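You operate a simulated robot arm through the tools that you are given. There is no shell and no other tool.

You run a simulated robot arm. Do the job below in one go: nothing can be reset, and whatever is moved stays where it is left.

## Task
Take the tag off and refill the heater until the test tap runs water.
Fine: tag on the stand's peg; jug under the tap; cold water open, tap shut. Set down upright: jug.

It is judged by the outcome, as a careful person would: the job done as asked, and still so three seconds after it is handed in. It fails if anything else is knocked over, pushed out of place, dropped, spilled or broken.

## Robot
A 6-joint arm with a two-finger gripper, fixed in place. Base frame: the origin is on the floor under the middle of its stand, x ahead of it, y to its left, z up. Units: m, rad, N and s.
With the tool pointing down near the work surface it reaches from about 0.44 to 0.64 m from the base axis. Its first joint turns from -1.152 to 1.152 rad. Payload 2.45 kg.
Tool frame: the origin (TCP) lies between the finger pads and is the grasp point; the fingertips stand 0.03 m ahead of it; z points along the fingers, y is the line along which they close. The gripper opens to 0.106 m; its body begins 0.079 m behind the TCP.
Orientation is that of the tool frame in the base frame, as a unit quaternion [w, x, y, z]. With the fingers straight down and closing along the base's y, the tool's x points along the base's -x, its y along +y and its z along -z.

## Interface
- The arm moves only by the tool play_rows. Its argument "deltas" is a list that holds one entry, the list of rows, each a list of 6 numbers: the shift along the tool's x, y, z in units of 250 mm (1.0 is 250 mm), then the turn, a rotation vector about the tool's x, y, z in units of 60 degrees (1.0 is 60 degrees). In form: [[[tx, ty, tz, rx, ry, rz], ...]]. A call has 1 to 20 rows; each row is the pose to reach, as a shift and turn from the pose commanded when the call began, along the tool's axes at that moment. "jaw" is the opening, from 0 (shut) to 1 (fully open), set as the call begins (left out, the last holds). A call with a number of a shift or a turn outside -1 to 1 is refused whole. Each row takes 0.2 s and may step no farther than 0.05 m and 0.15 rad from the row before; otherwise, or with a gripper value out of range, the whole call is refused. A pose out of reach is approached as far as the arm can. The call stops where the force on the tool passes 50 N (or 10 N more than at its start, if that is more) or the arm is blocked; 0.2 s more then pass. Each finger travels about 0.153 m/s and halts on what it meets, pressing with about 25 N; the grip force reading is that of the motor and also rises with nothing between the fingers. The clock runs only during rows and for 0.2 s after the last one: add rows that repeat a pose to give the fingers time. The reply holds the time, the measured pose of the TCP, the force on the tool along the base axes, the opening and the grip force, in the units named above and with some noise, with the torque about the TCP (base axes, N m) and any sound that the robot's microphone picked up.
- Cameras (640 x 400 px; columns grow to the right, rows downward): "scene" is fixed at [0.0735, 0.4308, 1.4033]; the picture's right is [-0.58, -0.81, 0.00], its down [-0.48, 0.34, -0.81] and it looks along [0.66, -0.47, -0.58] (base axes); focal length 214 px, centre (320, 200). "wrist" rides on the gripper at [0.076, -0.002, -0.106] in the tool frame; the picture's right is [0.02, 1.00, 0.00], its down [-0.78, 0.02, -0.62] and it looks along [-0.62, 0.01, 0.78] (tool axes); focal length 247 px, centre (320, 200). There is no depth. A picture from a camera that has moved, and an enlarged one, comes with that camera's place and axes in the base frame and with its lens.
- capture(camera): a new picture of that camera. The clock stands still meanwhile.
- enlarge(camera, box): a new picture of the part [left, top, right, bottom] of that camera's present view, enlarged. The clock stands still meanwhile.
- close_job(): hands the job in; it is judged then, once.

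Places have to be worked out from the pictures, the camera data and where the tool is seen. Open the gripper and draw the arm clear of the work before you hand the job in, unless the task says otherwise.

The tools are called after "Call:" as a command line: name --argument value ..., lists and objects as JSON in quotes. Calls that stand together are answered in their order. play_rows: Moves the arm, as the interface text tells. Its arguments: {"type":"object","properties":{"deltas":{"type":"array","items":{"type":"array","items":{"type":"array","items":{"type":"number"}}}},"jaw":{"type":"number"}},"required":["deltas"]} The other tools are called the same way: capture (camera) takes a picture; enlarge (camera, box) takes an enlarged picture of a part of a camera's view; close_job () hands the job in.

At the start:

```text
time: 0.0
eef_pos: [0.2389, 0.2702, 1.2981]
tool_rot: [0.0, 0.0, 1.0, 0.0]
contact_force: [0.0, 0.0, 0.7]
ft_torque: [0.01, 0.02, -0.03]
gripper_width: 0.1064
grip_force: 0.1
```

scene: 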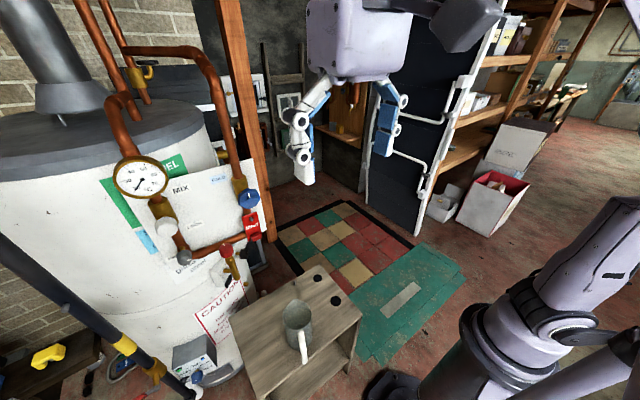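
wrist: 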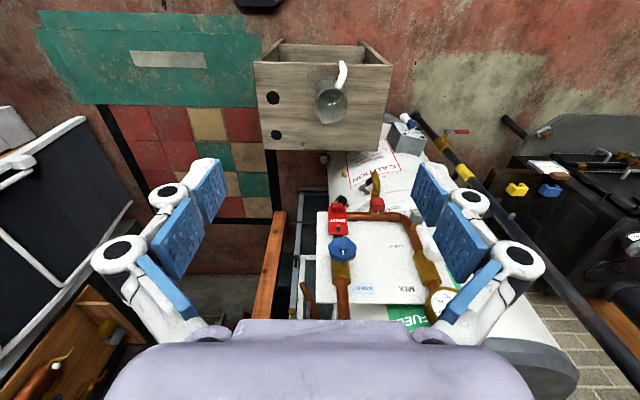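

I start by looking closer at the scene before moving anything: the valves near the gauge, the tag, the stand and jug.

Call:
enlarge --camera "scene" --box '[90, 140, 290, 265]'

Call:
enlarge --camera "scene" --box '[160, 240, 384, 380]'

Call:
enlarge --camera "wrist" --box '[240, 100, 480, 250]'

Call:
enlarge --camera "wrist" --box '[290, 180, 490, 305]'

```text
3.20 times, centred on (190, 202) of scene
camera zoom: at [0.0735, 0.4308, 1.4033], right [-0.58, -0.81, 0.0], down [-0.48, 0.34, -0.81], along [0.66, -0.47, -0.58], focal length 686 px, centre (736, 192)
```

zoom: 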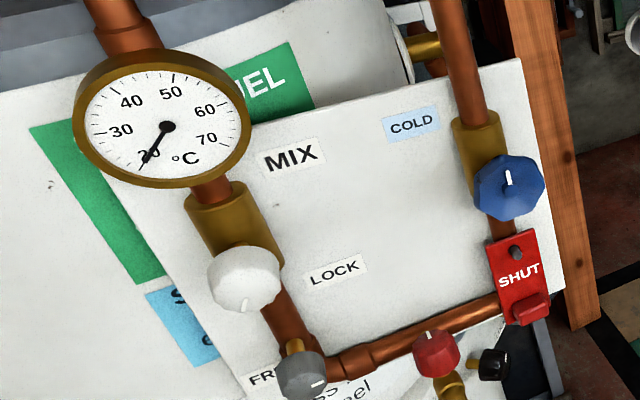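

```text
2.86 times, centred on (272, 310) of scene
camera zoom: at [0.0735, 0.4308, 1.4033], right [-0.58, -0.81, 0.0], down [-0.48, 0.34, -0.81], along [0.66, -0.47, -0.58], focal length 613 px, centre (457, -114)
```

zoom: 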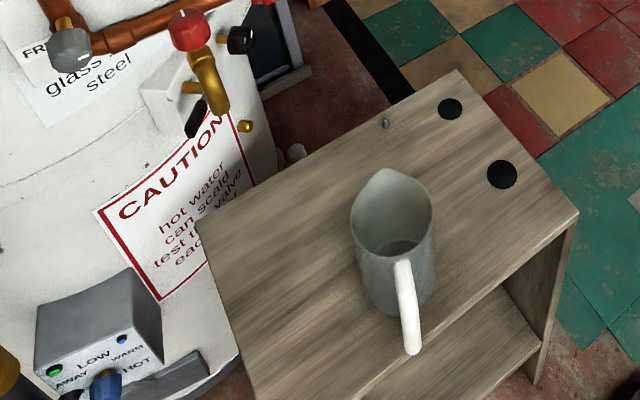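

```text
2.67 times, centred on (360, 175) of wrist
camera zoom: at [0.1628, 0.2677, 1.4044], right [-0.02, 1.0, 0.0], down [0.78, 0.02, 0.62], along [0.62, 0.01, -0.78], focal length 659 px, centre (213, 267)
```

zoom: 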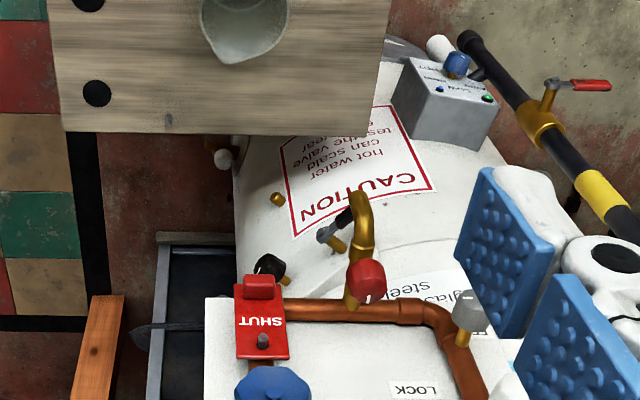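

```text
3.20 times, centred on (390, 242) of wrist
camera zoom: at [0.1628, 0.2677, 1.4044], right [-0.02, 1.0, 0.0], down [0.78, 0.02, 0.62], along [0.62, 0.01, -0.78], focal length 790 px, centre (96, 64)
```

zoom: 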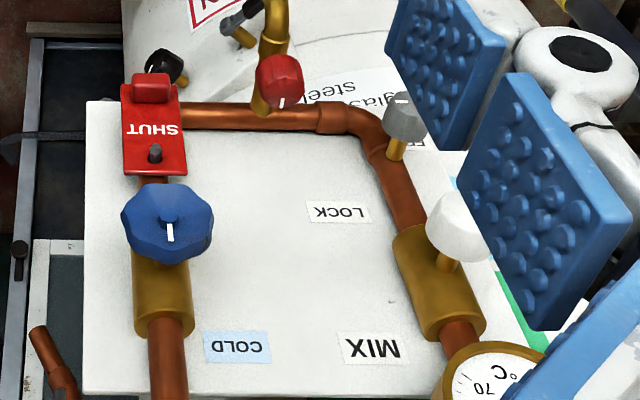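

The pictures put the blue COLD knob near (0.54, 0.32, 1.08), the red tag hanging below it near (0.57, 0.32, 0.96), the red tap knob near (0.53, 0.41, 0.96), and a stand with the jug on it at about z 0.6. I pitch the tool forward slowly in free air to see the panel from the front.

Call:
play_rows --deltas '[[[0, 0.07, 0.1, 0, -0.125, 0], [0, 0.14, 0.2, 0, -0.25, 0], [0, 0.21, 0.3, 0, -0.375, 0], [0, 0.28, 0.4, 0, -0.5, 0], [0, 0.35, 0.5, 0, -0.625, 0], [0, 0.42, 0.6, 0, -0.75, 0]]]'

```text
time: 1.4
eef_pos: [0.3254, 0.3332, 1.1495]
tool_rot: [0.383, 0.0, 0.924, 0.001]
contact_force: [0.0, -1.4, -0.1]
ft_torque: [0.0, 0.03, -0.02]
gripper_width: 0.1059
grip_force: 0.0
out of reach, approached as far as the arm can: row 3, 4, 5, 6
```

The arm settled at (0.325, 0.333, 1.15) at 45° pitch because the target was too close to the base. I take pictures from here.

Call:
capture --camera "wrist"

Call:
capture --camera "scene"

```text
taken
camera wrist: at [0.1961, 0.3308, 1.1708], right [-0.02, 1.0, -0.01], down [0.11, 0.02, 0.99], along [0.99, 0.01, -0.11], focal length 247 px, centre (320, 200)
```

wrist: 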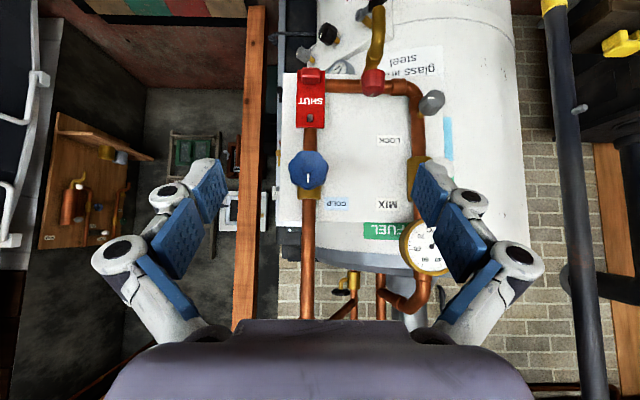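

```text
taken
```

scene: 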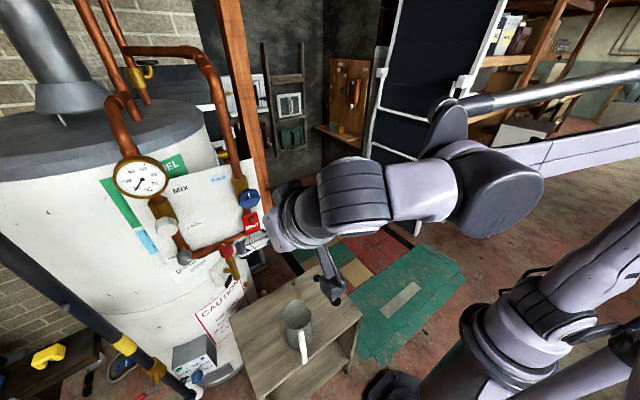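

Call:
enlarge --camera "wrist" --box '[270, 50, 430, 150]'

Call:
enlarge --camera "wrist" --box '[270, 0, 470, 125]'

Call:
enlarge --camera "wrist" --box '[270, 130, 478, 260]'

```text
4.00 times, centred on (350, 100) of wrist
camera zoom: at [0.1961, 0.3308, 1.1708], right [-0.02, 1.0, -0.01], down [0.11, 0.02, 0.99], along [0.99, 0.01, -0.11], focal length 988 px, centre (200, 600)
```

zoom: 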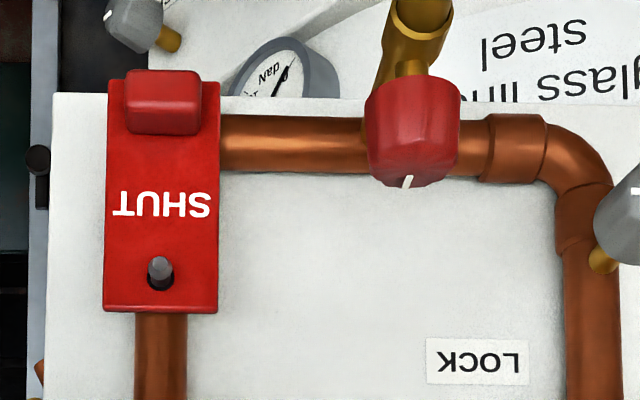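

```text
3.20 times, centred on (370, 62) of wrist
camera zoom: at [0.1961, 0.3308, 1.1708], right [-0.02, 1.0, -0.01], down [0.11, 0.02, 0.99], along [0.99, 0.01, -0.11], focal length 790 px, centre (160, 640)
```

zoom: 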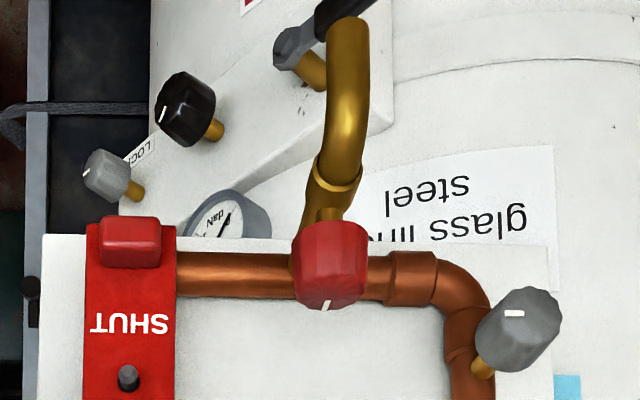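

```text
3.08 times, centred on (374, 195) of wrist
camera zoom: at [0.1961, 0.3308, 1.1708], right [-0.02, 1.0, -0.01], down [0.11, 0.02, 0.99], along [0.99, 0.01, -0.11], focal length 760 px, centre (154, 215)
```

zoom: 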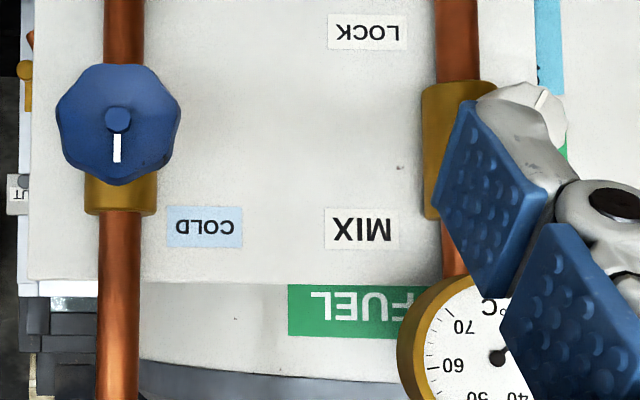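

The tag hangs on a peg with a red grip block at its lower end, and the blue knob faces the arm. Next I return the tool to vertical and go lower to look at the stand, its peg and the jug.

Call:
play_rows --deltas '[[[0.035, -0.049, 0.106, 0, 0.125, 0], [0.071, -0.097, 0.212, 0, 0.25, 0], [0.106, -0.146, 0.318, 0, 0.375, 0], [0.141, -0.195, 0.424, 0, 0.5, 0], [0.177, -0.243, 0.53, 0, 0.625, 0], [0.212, -0.292, 0.636, 0, 0.75, 0]]]'

Call:
capture --camera "wrist"

```text
time: 2.8
eef_pos: [0.3987, 0.2601, 0.9993]
tool_rot: [-0.001, 0.0, 1.0, -0.001]
contact_force: [0.3, -1.1, -0.7]
ft_torque: [0.0, 0.02, -0.02]
gripper_width: 0.1057
grip_force: 0.1
```

```text
taken
camera wrist: at [0.323, 0.2574, 1.1051], right [-0.02, 1.0, 0.0], down [0.78, 0.02, 0.62], along [0.62, 0.01, -0.78], focal length 247 px, centre (320, 200)
```

wrist: 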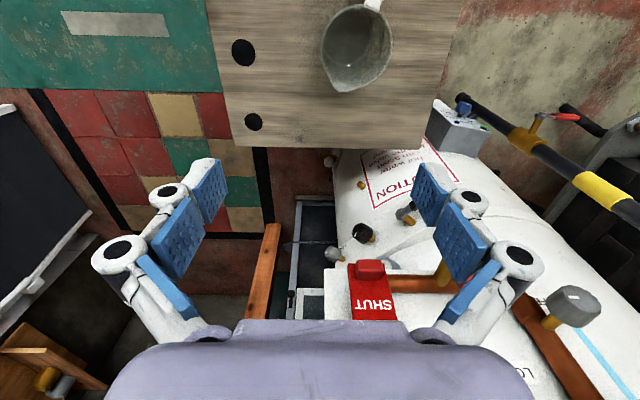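

Call:
enlarge --camera "wrist" --box '[200, 0, 456, 160]'

Call:
enlarge --camera "wrist" --box '[240, 90, 368, 170]'

Call:
enlarge --camera "wrist" --box '[310, 190, 470, 290]'

```text
2.50 times, centred on (328, 80) of wrist
camera zoom: at [0.323, 0.2574, 1.1051], right [-0.02, 1.0, 0.0], down [0.78, 0.02, 0.62], along [0.62, 0.01, -0.78], focal length 617 px, centre (300, 500)
```

zoom: 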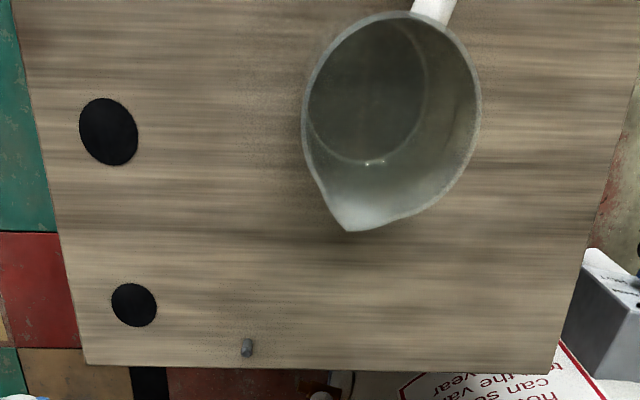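

```text
5.00 times, centred on (304, 130) of wrist
camera zoom: at [0.323, 0.2574, 1.1051], right [-0.02, 1.0, 0.0], down [0.78, 0.02, 0.62], along [0.62, 0.01, -0.78], focal length 1235 px, centre (400, 550)
```

zoom: 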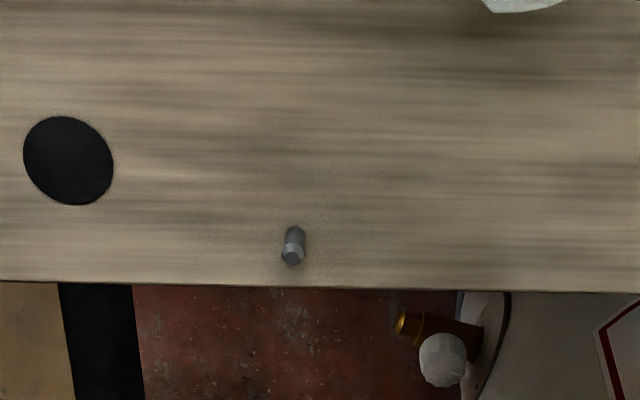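

```text
4.00 times, centred on (390, 240) of wrist
camera zoom: at [0.323, 0.2574, 1.1051], right [-0.02, 1.0, 0.0], down [0.78, 0.02, 0.62], along [0.62, 0.01, -0.78], focal length 988 px, centre (40, 40)
```

zoom: 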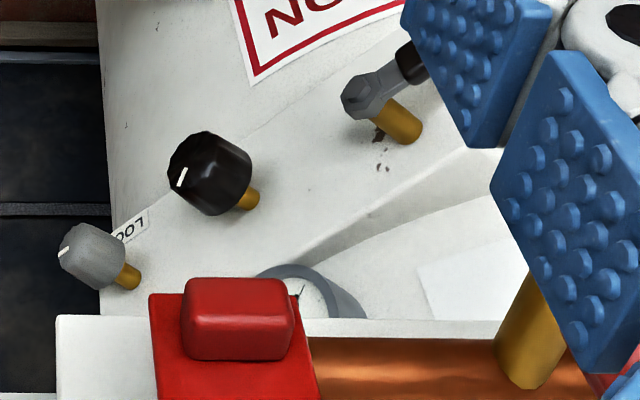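

The stand's peg is a short upright pin near the stand's far edge, about (0.56, 0.21, 0.6), and the jug's handle points back toward the arm. Now I look at the test tap from close up with the tool pitched 45°.

Call:
play_rows --deltas '[[[0, 0.1, 0.02, 0, -0.125, 0], [0, 0.2, 0.04, 0, -0.25, 0], [0, 0.3, 0.06, 0, -0.375, 0], [0, 0.4, 0.08, 0, -0.5, 0], [0, 0.5, 0.1, 0, -0.625, 0], [0, 0.6, 0.12, 0, -0.75, 0]]]'

Call:
capture --camera "wrist"

Call:
enlarge --camera "wrist" --box '[224, 80, 448, 220]'

```text
time: 4.2
eef_pos: [0.4017, 0.4121, 0.9709]
tool_rot: [0.384, 0.0, 0.924, 0.0]
contact_force: [-0.2, 0.5, -0.2]
ft_torque: [-0.02, 0.0, 0.02]
gripper_width: 0.1061
grip_force: 0.2
```

```text
taken
camera wrist: at [0.2727, 0.4091, 0.9915], right [-0.02, 1.0, -0.01], down [0.11, 0.02, 0.99], along [0.99, 0.01, -0.11], focal length 247 px, centre (320, 200)
```

wrist: 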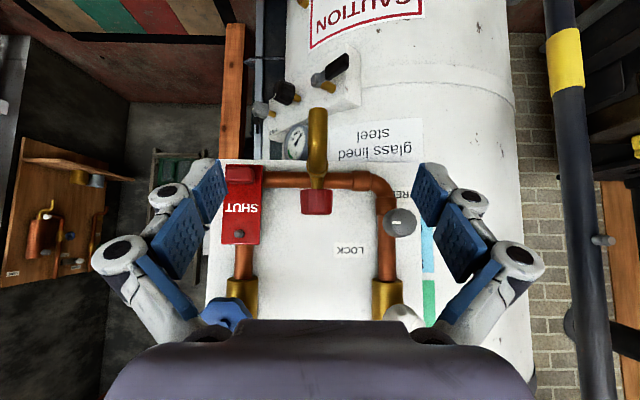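

```text
2.86 times, centred on (336, 150) of wrist
camera zoom: at [0.2727, 0.4091, 0.9915], right [-0.02, 1.0, -0.01], down [0.11, 0.02, 0.99], along [0.99, 0.01, -0.11], focal length 706 px, centre (274, 343)
```

zoom: 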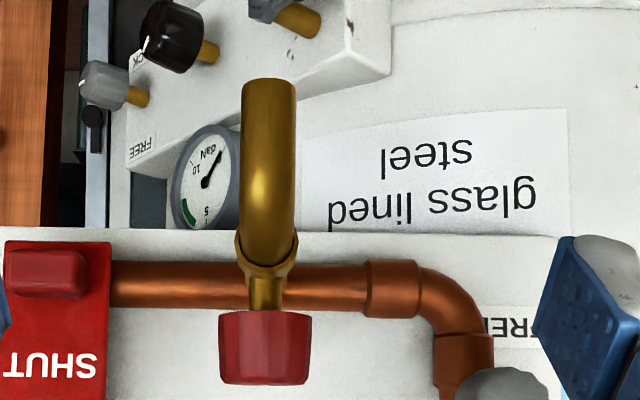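

The tap's red knob has a vertical axis, centred near (0.531, 0.408, 0.964) and about 32 mm wide, and the spout ends near (0.50, 0.408, 0.876). I zoom in on the tag's peg at this level view to see which way it points.

Call:
enlarge --camera "wrist" --box '[210, 155, 290, 205]'

Call:
enlarge --camera "scene" --box '[220, 180, 284, 220]'

Call:
enlarge --camera "wrist" --box '[190, 230, 270, 330]'

```text
8.00 times, centred on (250, 180) of wrist
camera zoom: at [0.2727, 0.4091, 0.9915], right [-0.02, 1.0, -0.01], down [0.11, 0.02, 0.99], along [0.99, 0.01, -0.11], focal length 1976 px, centre (880, 360)
```

zoom: 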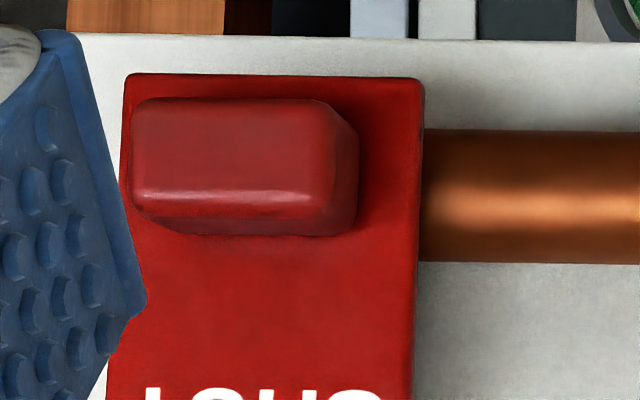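

```text
10.00 times, centred on (252, 200) of scene
camera zoom: at [0.0735, 0.4308, 1.4033], right [-0.58, -0.81, 0.0], down [-0.48, 0.34, -0.81], along [0.66, -0.47, -0.58], focal length 2145 px, centre (1000, 200)
```

zoom: 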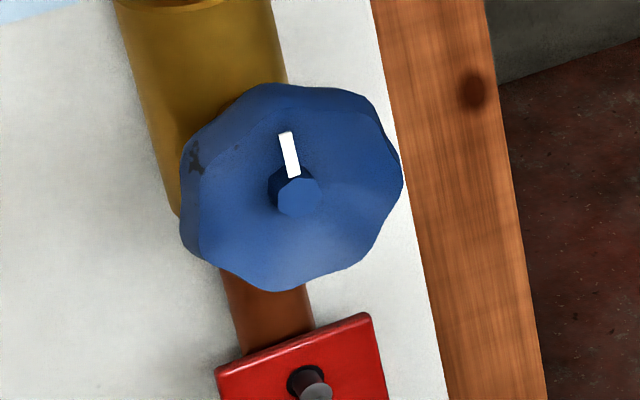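

```text
4.00 times, centred on (230, 280) of wrist
camera zoom: at [0.2727, 0.4091, 0.9915], right [-0.02, 1.0, -0.01], down [0.11, 0.02, 0.99], along [0.99, 0.01, -0.11], focal length 988 px, centre (680, -120)
```

zoom: 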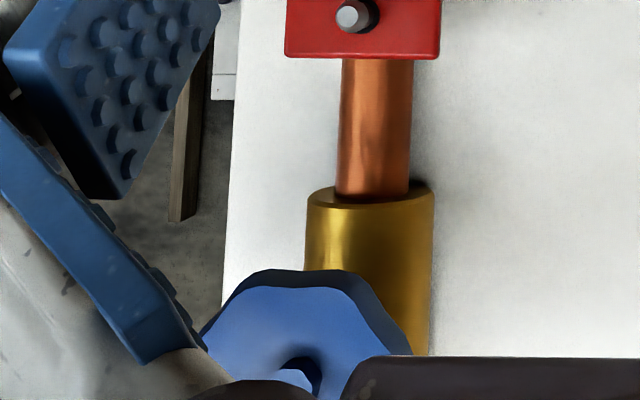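

The tag's peg is horizontal: its tip is near (0.560, 0.3185, 1.000), and the tag's grip block is about 30 × 20 × 15 mm, centred near (0.56, 0.318, 0.934). I half-close the gripper, bring the tool level (pointing +x), and stand off in front of the block.

Call:
play_rows --deltas '[[[0.008, -0.063, 0.026, 0, -0.125, 0], [0.017, -0.125, 0.051, 0, -0.25, 0], [0.025, -0.188, 0.077, 0, -0.375, 0], [0.033, -0.251, 0.103, 0, -0.5, 0], [0.042, -0.313, 0.128, 0, -0.625, 0], [0.05, -0.376, 0.154, 0, -0.75, 0]]]' --jaw 0.55

Call:
capture --camera "wrist"

Call:
capture --camera "scene"

```text
time: 5.6
eef_pos: [0.4361, 0.3445, 0.9615]
tool_rot: [0.708, 0.001, 0.706, -0.001]
contact_force: [0.0, 0.7, 0.4]
ft_torque: [-0.01, -0.01, -0.01]
gripper_width: 0.0583
grip_force: 0.1
out of reach, approached as far as the arm can: row 5, 6
```

```text
taken
camera wrist: at [0.3304, 0.3419, 0.8849], right [0.0, 1.0, -0.02], down [-0.62, 0.02, 0.78], along [0.78, 0.01, 0.62], focal length 247 px, centre (320, 200)
```

wrist: 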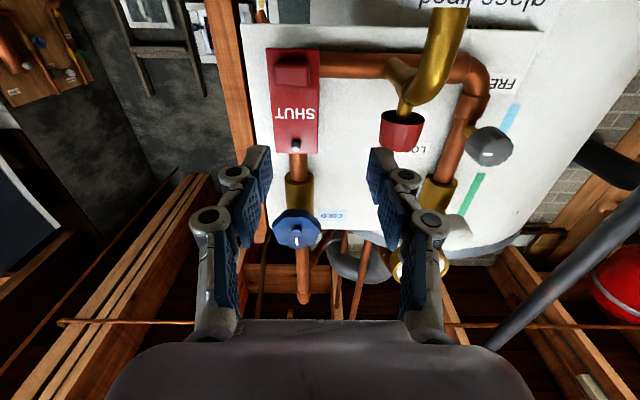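

```text
taken
```

scene: 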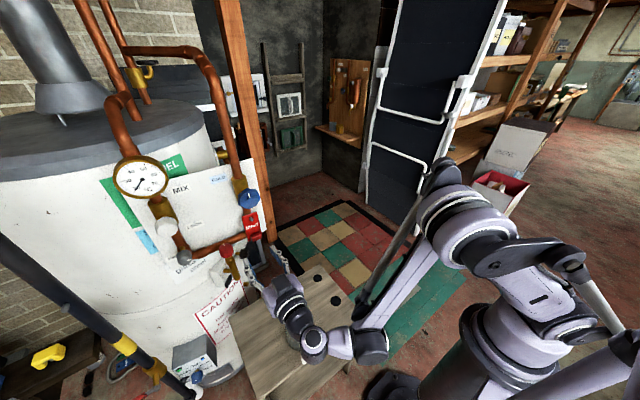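

The level-tool pose is reachable from about x = 0.436 outward. I move to line up with the block's centre (y 0.318, z 0.934), still about 7 cm short of it.

Call:
play_rows --deltas '[[[0.055, -0.053, 0.048, 0, 0, 0], [0.11, -0.106, 0.096, 0, 0, 0], [0.11, -0.106, 0.096, 0, 0, 0]]]'

Call:
capture --camera "wrist"

Call:
enlarge --camera "wrist" --box '[216, 40, 424, 170]'

```text
time: 6.4
eef_pos: [0.4738, 0.3317, 0.9483]
tool_rot: [0.707, 0.0, 0.707, 0.0]
contact_force: [-0.7, 0.0, 1.0]
ft_torque: [-0.04, -0.05, -0.02]
gripper_width: 0.0584
grip_force: 0.0
out of reach, approached as far as the arm can: row 1, 2, 3
```

```text
taken
camera wrist: at [0.3673, 0.33, 0.8719], right [0.0, 1.0, -0.02], down [-0.62, 0.02, 0.78], along [0.78, 0.01, 0.62], focal length 247 px, centre (320, 200)
```

wrist: 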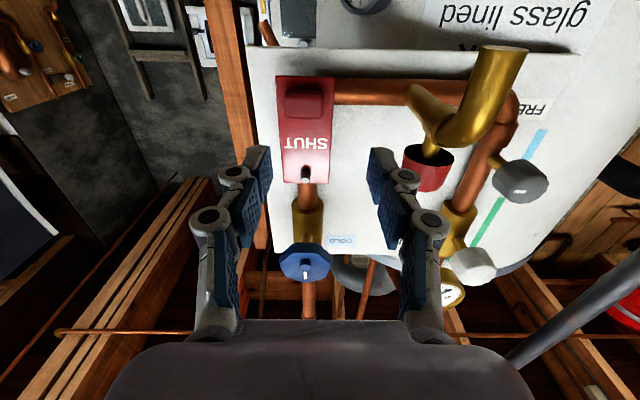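

```text
3.08 times, centred on (320, 105) of wrist
camera zoom: at [0.3673, 0.33, 0.8719], right [0.0, 1.0, -0.02], down [-0.62, 0.02, 0.78], along [0.78, 0.01, 0.62], focal length 760 px, centre (320, 492)
```

zoom: 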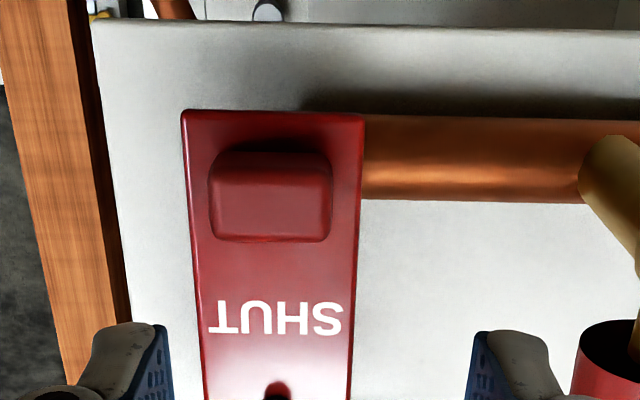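

The arm stands at (0.474, 0.332, 0.948), the inner reach limit for a level tool, which widens as it goes lower. The block is confirmed at y ≈ 0.318 and z ≈ 0.934, so I advance to x = 0.515 lined up with it.

Call:
play_rows --deltas '[[[0.019, -0.018, 0.055, 0, 0, 0], [0.038, -0.036, 0.11, 0, 0, 0], [0.057, -0.055, 0.165, 0, 0, 0], [0.057, -0.055, 0.165, 0, 0, 0]]]'

Call:
capture --camera "wrist"

Call:
enlarge --camera "wrist" --box '[216, 70, 424, 200]'

```text
time: 7.4
eef_pos: [0.5143, 0.319, 0.934]
tool_rot: [0.707, 0.0, 0.707, 0.0]
contact_force: [0.8, 0.3, -0.3]
ft_torque: [-0.01, 0.01, -0.01]
gripper_width: 0.0582
grip_force: 0.0
```

```text
taken
camera wrist: at [0.4079, 0.3164, 0.858], right [0.0, 1.0, -0.02], down [-0.62, 0.02, 0.78], along [0.78, 0.01, 0.62], focal length 247 px, centre (320, 200)
```

wrist: 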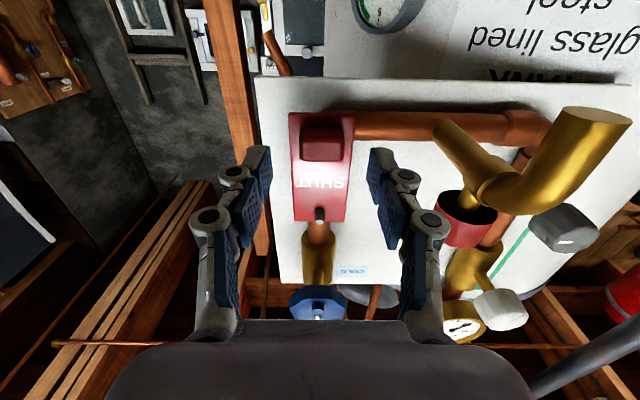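

```text
3.08 times, centred on (320, 135) of wrist
camera zoom: at [0.4079, 0.3164, 0.858], right [0.0, 1.0, -0.02], down [-0.62, 0.02, 0.78], along [0.78, 0.01, 0.62], focal length 760 px, centre (320, 400)
```

zoom: 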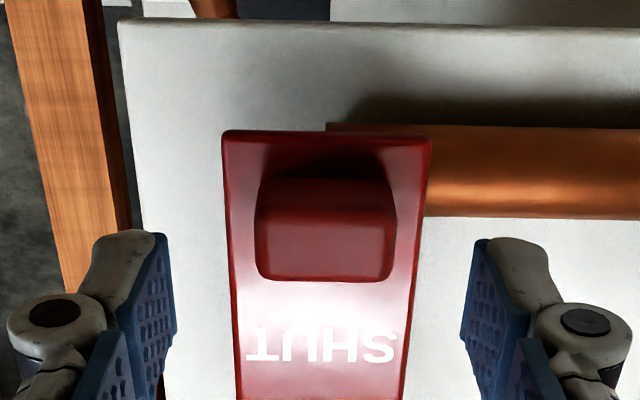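

The block sits centred between the open fingers, about 1 mm to the +y side. I advance 2.5 cm so the tips flank it.

Call:
play_rows --deltas '[[[0, 0.003, 0.04, 0, 0, 0], [0, 0.005, 0.08, 0, 0, 0], [0, 0.005, 0.1, 0, 0, 0], [0, 0.005, 0.1, 0, 0, 0]]]'

Call:
enlarge --camera "wrist" --box '[216, 90, 424, 220]'

Call:
enlarge --camera "scene" --box '[190, 170, 318, 250]'

```text
time: 8.4
eef_pos: [0.5385, 0.3198, 0.9345]
tool_rot: [0.707, 0.0, 0.707, 0.0]
contact_force: [-0.3, 0.0, -0.8]
ft_torque: [0.01, 0.02, -0.02]
gripper_width: 0.0582
grip_force: 0.1
```

```text
3.08 times, centred on (320, 155) of wrist
camera zoom: at [0.4322, 0.3178, 0.8578], right [0.0, 1.0, -0.02], down [-0.62, 0.02, 0.78], along [0.78, 0.01, 0.62], focal length 760 px, centre (320, 338)
```

zoom: 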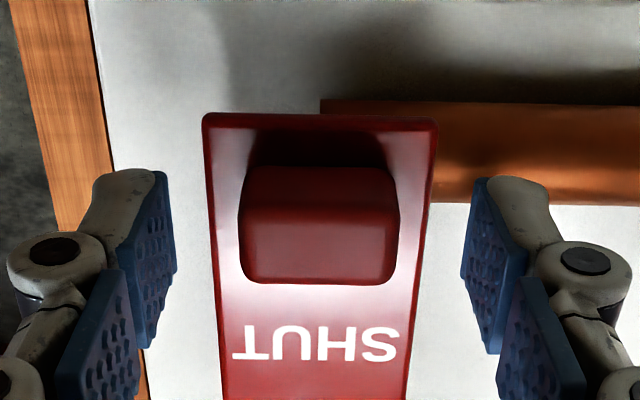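

```text
5.00 times, centred on (254, 210) of scene
camera zoom: at [0.0735, 0.4308, 1.4033], right [-0.58, -0.81, 0.0], down [-0.48, 0.34, -0.81], along [0.66, -0.47, -0.58], focal length 1072 px, centre (650, 150)
```

zoom: 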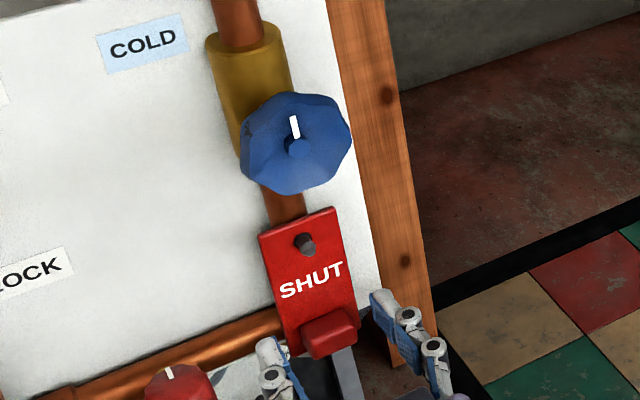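

The tips now overlap the block by about 1 cm. I advance 4 mm more, then close the jaw on it.

Call:
play_rows --deltas '[[[0, 0, 0.016, 0, 0, 0], [0, 0, 0.016, 0, 0, 0]]]'

Call:
play_rows --deltas '[[[0, 0, 0, 0, 0, 0], [0, 0, 0, 0, 0, 0], [0, 0, 0, 0, 0, 0]]]' --jaw 0

Call:
enlarge --camera "wrist" --box '[216, 90, 424, 220]'

```text
time: 9.0
eef_pos: [0.5423, 0.3204, 0.9348]
tool_rot: [0.707, 0.001, 0.707, 0.0]
contact_force: [-0.4, -0.3, -0.3]
ft_torque: [0.03, -0.02, -0.01]
gripper_width: 0.0583
grip_force: 0.0
```

```text
time: 9.8
eef_pos: [0.5413, 0.3202, 0.9345]
tool_rot: [0.707, 0.001, 0.707, 0.0]
contact_force: [-25.0, -5.9, -6.6]
ft_torque: [0.09, -0.22, -0.19]
gripper_width: 0.0288
grip_force: 24.8
```

```text
3.08 times, centred on (320, 155) of wrist
camera zoom: at [0.4353, 0.3179, 0.8581], right [0.0, 1.0, -0.02], down [-0.62, 0.02, 0.78], along [0.78, 0.01, 0.62], focal length 760 px, centre (320, 338)
```

zoom: 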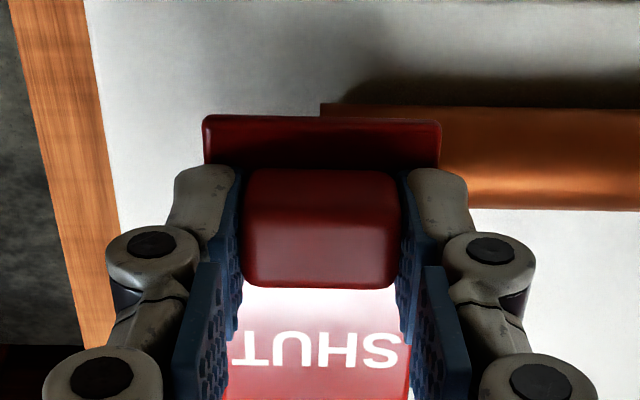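

The jaw closed on the block (28.8 mm, 25 N), with the tips pressing lightly on the plate. I pull the tag straight back off its peg by 3 cm.

Call:
play_rows --deltas '[[[0, 0, -0.03, 0, 0, 0], [0, 0, -0.06, 0, 0, 0], [0, 0, -0.09, 0, 0, 0], [0, 0, -0.124, 0, 0, 0], [0, 0, -0.124, 0, 0, 0]]]'

Call:
enlarge --camera "scene" --box '[190, 170, 318, 250]'

Call:
capture --camera "wrist"

```text
time: 11.0
eef_pos: [0.5105, 0.3211, 0.9344]
tool_rot: [0.707, 0.0, 0.707, 0.0]
contact_force: [0.3, 0.6, 0.1]
ft_torque: [0.02, -0.01, 0.01]
gripper_width: 0.0286
grip_force: 24.8
```

```text
5.00 times, centred on (254, 210) of scene
camera zoom: at [0.0735, 0.4308, 1.4033], right [-0.58, -0.82, 0.0], down [-0.48, 0.34, -0.81], along [0.66, -0.47, -0.58], focal length 1072 px, centre (650, 150)
```

zoom: 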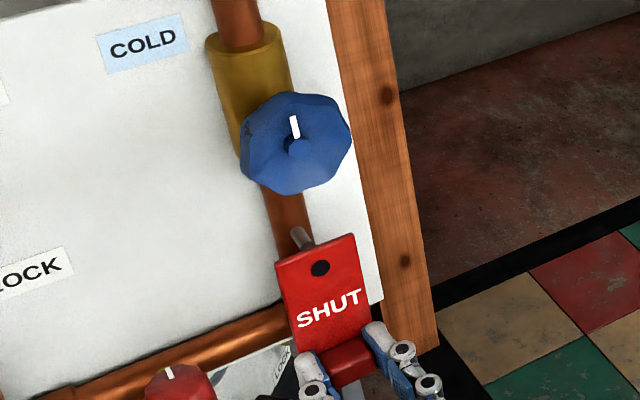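

```text
taken
camera wrist: at [0.4055, 0.3181, 0.858], right [0.0, 1.0, -0.02], down [-0.62, 0.02, 0.78], along [0.78, 0.01, 0.62], focal length 247 px, centre (320, 200)
```

wrist: 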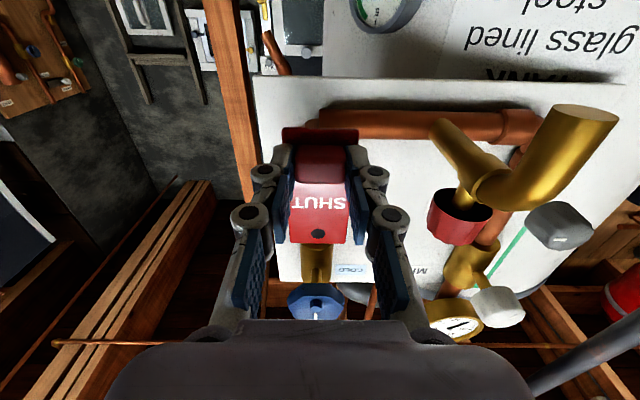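

The tag is off: its hole is visible and the old peg is clear behind it. I draw back and away while pitching the tool down to 45°, keeping the tag's end clear of the peg and blue knob.

Call:
play_rows --deltas '[[[-0.013, -0.035, -0.04, 0, 0.094, 0], [-0.026, -0.071, -0.08, 0, 0.188, 0], [-0.038, -0.107, -0.12, 0, 0.281, 0], [-0.051, -0.142, -0.161, 0, 0.375, 0], [-0.064, -0.178, -0.201, 0, 0.469, 0], [-0.077, -0.213, -0.241, 0, 0.563, 0], [-0.089, -0.249, -0.281, 0, 0.656, 0], [-0.102, -0.284, -0.322, 0, 0.75, 0]]]'

Call:
capture --camera "wrist"

Call:
capture --camera "scene"

```text
time: 12.8
eef_pos: [0.432, 0.25, 0.9619]
tool_rot: [0.382, 0.0, 0.924, 0.0]
contact_force: [-0.2, -0.4, -0.2]
ft_torque: [-0.04, 0.02, 0.01]
gripper_width: 0.0289
grip_force: 24.9
```

```text
taken
camera wrist: at [0.3028, 0.247, 0.9825], right [-0.02, 1.0, -0.02], down [0.12, 0.02, 0.99], along [0.99, 0.01, -0.12], focal length 247 px, centre (320, 200)
```

wrist: 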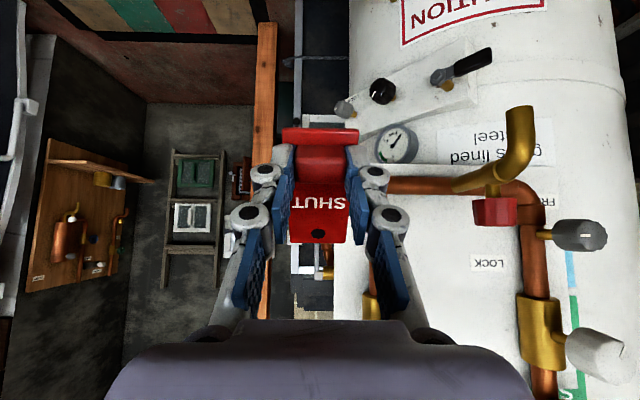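

```text
taken
```

scene: 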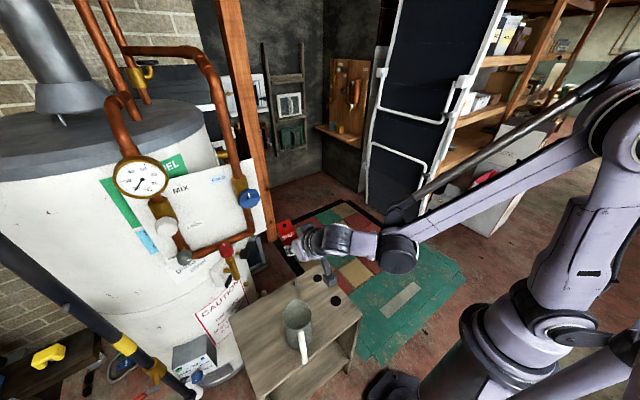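

The tag is held firmly and everything is clear. I bring the tool to vertical beside the panel, over the stand's far half, to measure the stand's peg exactly.

Call:
play_rows --deltas '[[[0.011, -0.015, 0.059, 0, 0.094, 0], [0.023, -0.03, 0.119, 0, 0.188, 0], [0.034, -0.045, 0.178, 0, 0.281, 0], [0.045, -0.06, 0.238, 0, 0.375, 0], [0.056, -0.075, 0.297, 0, 0.469, 0], [0.068, -0.09, 0.356, 0, 0.563, 0], [0.079, -0.105, 0.416, 0, 0.656, 0], [0.09, -0.12, 0.475, 0, 0.75, 0]]]'

Call:
capture --camera "wrist"

Call:
enlarge --camera "wrist" --box '[256, 80, 384, 160]'

Call:
enlarge --camera "wrist" --box '[256, 180, 384, 260]'

```text
time: 14.6
eef_pos: [0.5001, 0.2194, 0.8601]
tool_rot: [-0.001, 0.0, 1.0, 0.0]
contact_force: [0.2, -0.5, -0.2]
ft_torque: [0.01, 0.01, -0.01]
gripper_width: 0.0287
grip_force: 25.3
```

```text
taken
camera wrist: at [0.4242, 0.2167, 0.9654], right [-0.02, 1.0, 0.0], down [0.78, 0.02, 0.62], along [0.62, 0.01, -0.78], focal length 247 px, centre (320, 200)
```

wrist: 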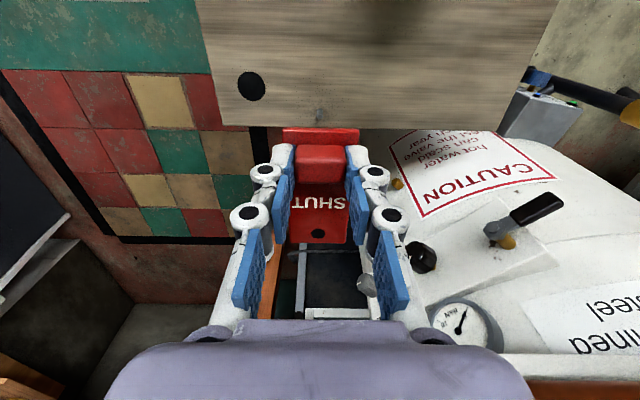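

```text
5.00 times, centred on (320, 120) of wrist
camera zoom: at [0.4242, 0.2167, 0.9654], right [-0.02, 1.0, 0.0], down [0.78, 0.02, 0.62], along [0.62, 0.01, -0.78], focal length 1235 px, centre (320, 600)
```

zoom: 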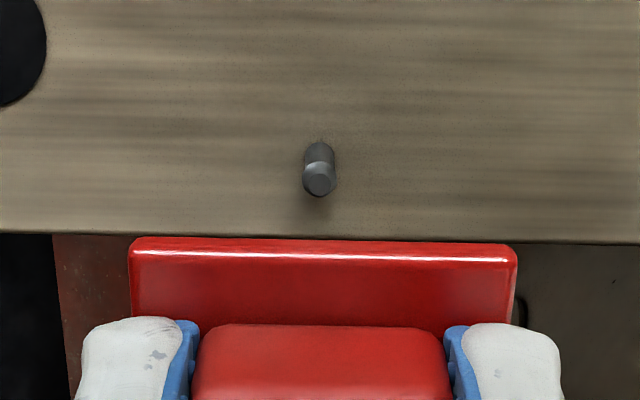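

```text
5.00 times, centred on (320, 220) of wrist
camera zoom: at [0.4242, 0.2167, 0.9654], right [-0.02, 1.0, 0.0], down [0.78, 0.02, 0.62], along [0.62, 0.01, -0.78], focal length 1235 px, centre (320, 100)
```

zoom: 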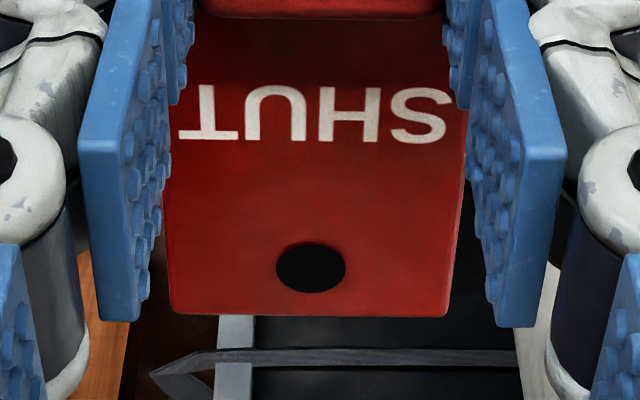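

In the tool frame the tag's hole is about 68 mm ahead of the grip (−x), and about 10.8 mm across; the upright peg is about 9.5 mm with a chamfered tip. I descend straight down 10 cm to triangulate the peg's tip precisely.

Call:
play_rows --deltas '[[[0, 0, 0.1, 0, 0, 0], [0, 0, 0.2, 0, 0, 0], [0, 0, 0.3, 0, 0, 0], [0, 0, 0.4, 0, 0, 0], [0, 0, 0.4, 0, 0, 0]]]'

Call:
capture --camera "wrist"

Call:
enlarge --camera "wrist" --box '[256, 40, 384, 120]'

Call:
enlarge --camera "scene" --box '[256, 243, 384, 323]'

```text
time: 15.8
eef_pos: [0.4999, 0.218, 0.7587]
tool_rot: [0.0, 0.0, 1.0, -0.001]
contact_force: [-0.3, -1.0, -0.1]
ft_torque: [0.01, 0.02, 0.01]
gripper_width: 0.029
grip_force: 25.0
```

```text
taken
camera wrist: at [0.424, 0.2159, 0.8639], right [-0.02, 1.0, 0.0], down [0.78, 0.02, 0.62], along [0.62, 0.01, -0.78], focal length 247 px, centre (320, 200)
```

wrist: 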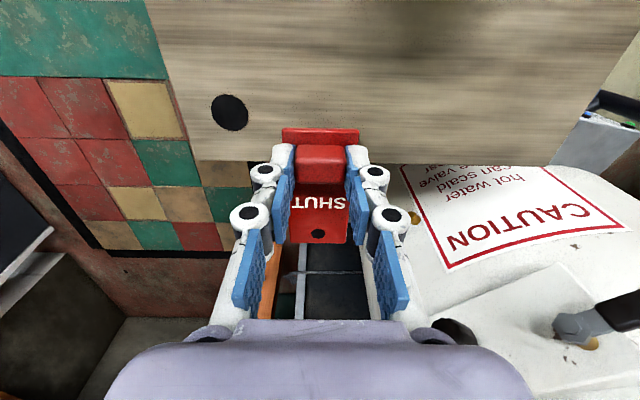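

```text
5.00 times, centred on (320, 80) of wrist
camera zoom: at [0.424, 0.2159, 0.8639], right [-0.02, 1.0, 0.0], down [0.78, 0.02, 0.62], along [0.62, 0.01, -0.78], focal length 1235 px, centre (320, 800)
```

zoom: 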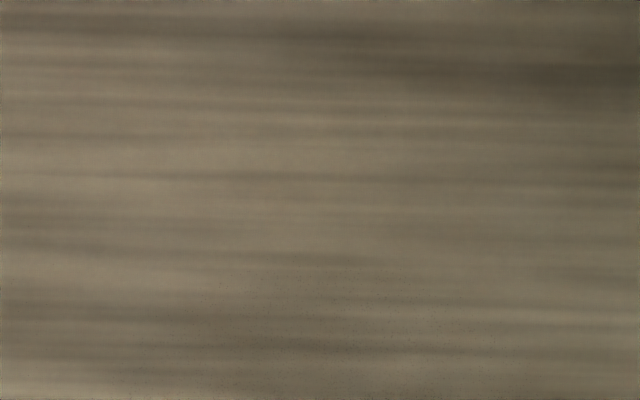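

```text
5.00 times, centred on (320, 283) of scene
camera zoom: at [0.0735, 0.4308, 1.4033], right [-0.58, -0.81, 0.0], down [-0.48, 0.34, -0.81], along [0.66, -0.47, -0.58], focal length 1072 px, centre (320, -215)
```

zoom: 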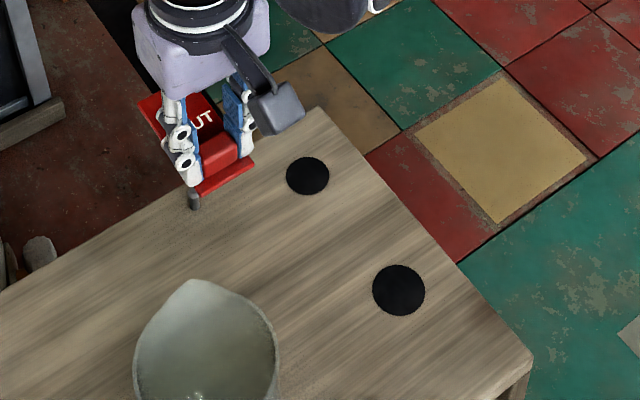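

The peg is hidden behind the tag from here, so I shift sideways to y ≈ 0.09, where the peg appears beside the gripper, and take two views at different x.

Call:
play_rows --deltas '[[[0, -0.13, 0, 0, 0, 0], [0, -0.26, 0, 0, 0, 0], [0, -0.39, 0, 0, 0, 0], [0, -0.52, 0, 0, 0, 0], [0, -0.52, 0, 0, 0, 0]]]'

Call:
capture --camera "wrist"

```text
time: 17.0
eef_pos: [0.5012, 0.0854, 0.7607]
tool_rot: [0.0, 0.0, 1.0, -0.001]
contact_force: [-0.5, 0.2, -0.6]
ft_torque: [0.01, 0.0, 0.02]
gripper_width: 0.029
grip_force: 24.8
```

```text
taken
camera wrist: at [0.4239, 0.083, 0.8672], right [-0.02, 1.0, 0.0], down [0.78, 0.02, 0.62], along [0.62, 0.01, -0.78], focal length 247 px, centre (320, 200)
```

wrist: 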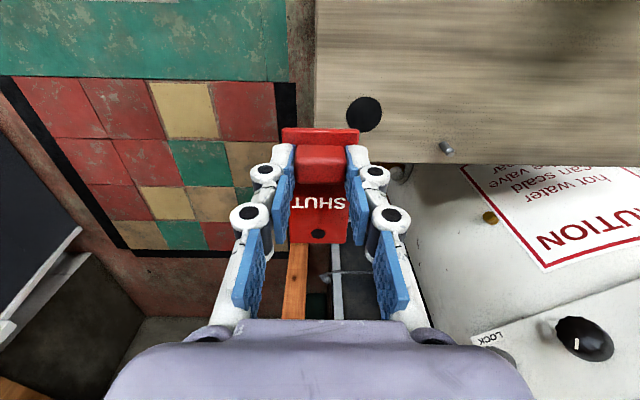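

Call:
enlarge --camera "wrist" --box '[406, 123, 486, 173]'

Call:
enlarge --camera "scene" --box '[256, 243, 336, 293]'

Call:
play_rows --deltas '[[[0.08, 0, 0, 0, 0, 0], [0.16, 0, 0, 0, 0, 0], [0.24, 0, 0, 0, 0, 0], [0.24, 0, 0, 0, 0, 0]]]'

Call:
capture --camera "wrist"

```text
8.00 times, centred on (446, 148) of wrist
camera zoom: at [0.4239, 0.083, 0.8672], right [-0.02, 1.0, 0.0], down [0.78, 0.02, 0.62], along [0.62, 0.01, -0.78], focal length 1976 px, centre (-688, 616)
```

zoom: 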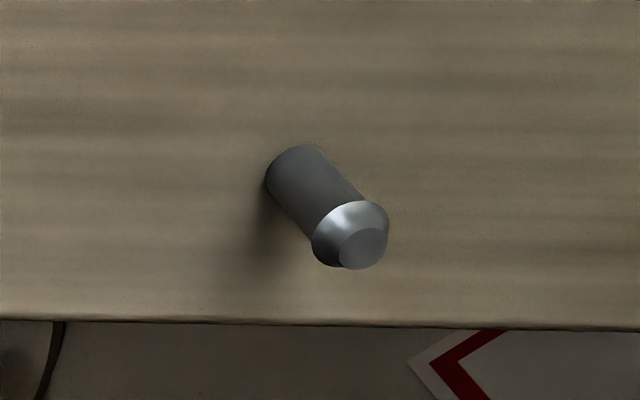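

```text
8.00 times, centred on (296, 268) of scene
camera zoom: at [0.0735, 0.4308, 1.4033], right [-0.58, -0.81, 0.0], down [-0.48, 0.34, -0.81], along [0.66, -0.47, -0.58], focal length 1716 px, centre (512, -344)
```

zoom: 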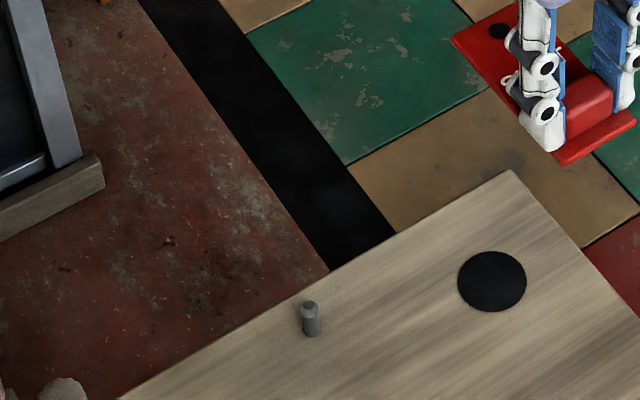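

```text
time: 18.0
eef_pos: [0.4387, 0.0885, 0.7606]
tool_rot: [0.0, 0.001, 1.0, -0.001]
contact_force: [0.1, -0.2, 0.6]
ft_torque: [-0.03, -0.02, 0.01]
gripper_width: 0.0289
grip_force: 25.2
```

```text
taken
camera wrist: at [0.3625, 0.0865, 0.8666], right [-0.02, 1.0, 0.0], down [0.78, 0.02, 0.62], along [0.62, 0.01, -0.78], focal length 247 px, centre (320, 200)
```

wrist: 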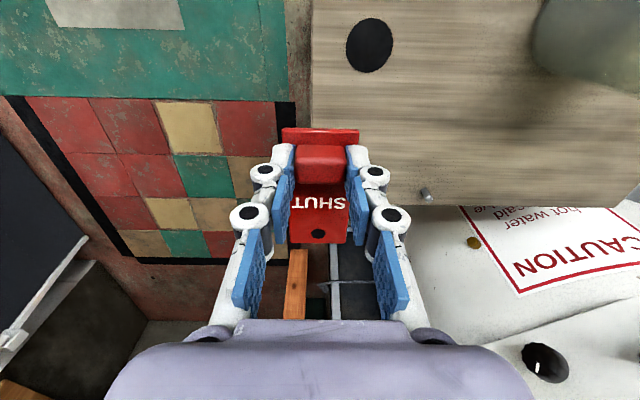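

Call:
enlarge --camera "wrist" --box '[386, 168, 466, 218]'

Call:
enlarge --camera "wrist" --box '[280, 205, 360, 255]'

```text
8.00 times, centred on (426, 193) of wrist
camera zoom: at [0.3625, 0.0865, 0.8666], right [-0.02, 1.0, 0.0], down [0.78, 0.02, 0.62], along [0.62, 0.01, -0.78], focal length 1976 px, centre (-528, 256)
```

zoom: 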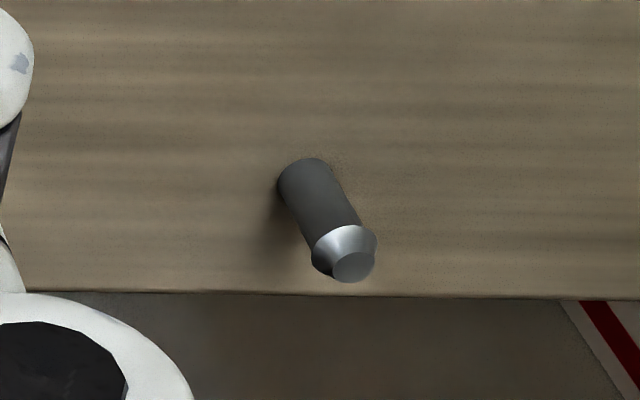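

```text
8.00 times, centred on (320, 230) of wrist
camera zoom: at [0.3625, 0.0865, 0.8666], right [-0.02, 1.0, 0.0], down [0.78, 0.02, 0.62], along [0.62, 0.01, -0.78], focal length 1976 px, centre (320, -40)
```

zoom: 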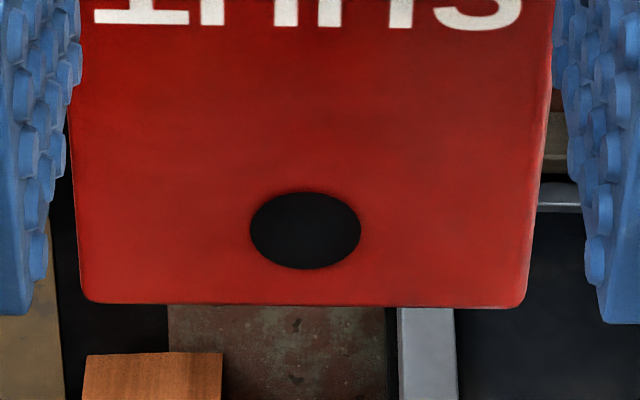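

From the two views, the peg's tip is at (0.5417, 0.2188, 0.641), the stand top is at z ≈ 0.617, and the hole sits 67 mm ahead of the TCP in +x and 1 mm to −y. I move above the peg so the hole should line up: TCP (0.474, 0.220).

Call:
play_rows --deltas '[[[-0.036, 0.131, 0, 0, 0, 0], [-0.071, 0.263, 0, 0, 0, 0], [-0.107, 0.394, 0, 0, 0, 0], [-0.142, 0.525, 0, 0, 0, 0], [-0.142, 0.525, 0, 0, 0, 0], [-0.142, 0.525, 0, 0, 0, 0]]]'

Call:
play_rows --deltas '[[[0, 0, 0, 0, 0, 0], [0, 0, 0, 0, 0, 0]]]'

Call:
enlarge --camera "scene" --box '[256, 243, 336, 293]'

```text
time: 19.4
eef_pos: [0.48, 0.2182, 0.7624]
tool_rot: [0.001, -0.001, 1.0, 0.0]
contact_force: [-0.3, 0.5, -0.1]
ft_torque: [0.03, 0.01, 0.02]
gripper_width: 0.0289
grip_force: 24.8
```

```text
time: 20.0
eef_pos: [0.478, 0.2167, 0.762]
tool_rot: [0.001, 0.0, 1.0, 0.0]
contact_force: [-0.1, -0.5, 0.3]
ft_torque: [0.0, 0.02, 0.01]
gripper_width: 0.0287
grip_force: 24.7
```

```text
8.00 times, centred on (296, 268) of scene
camera zoom: at [0.0735, 0.4308, 1.4033], right [-0.58, -0.81, 0.0], down [-0.48, 0.34, -0.81], along [0.66, -0.47, -0.58], focal length 1716 px, centre (512, -344)
```

zoom: 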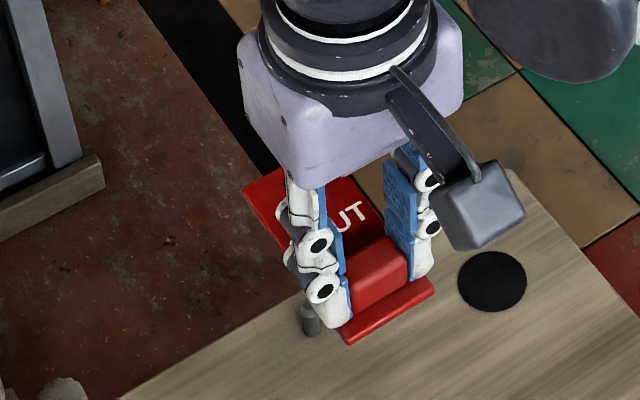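

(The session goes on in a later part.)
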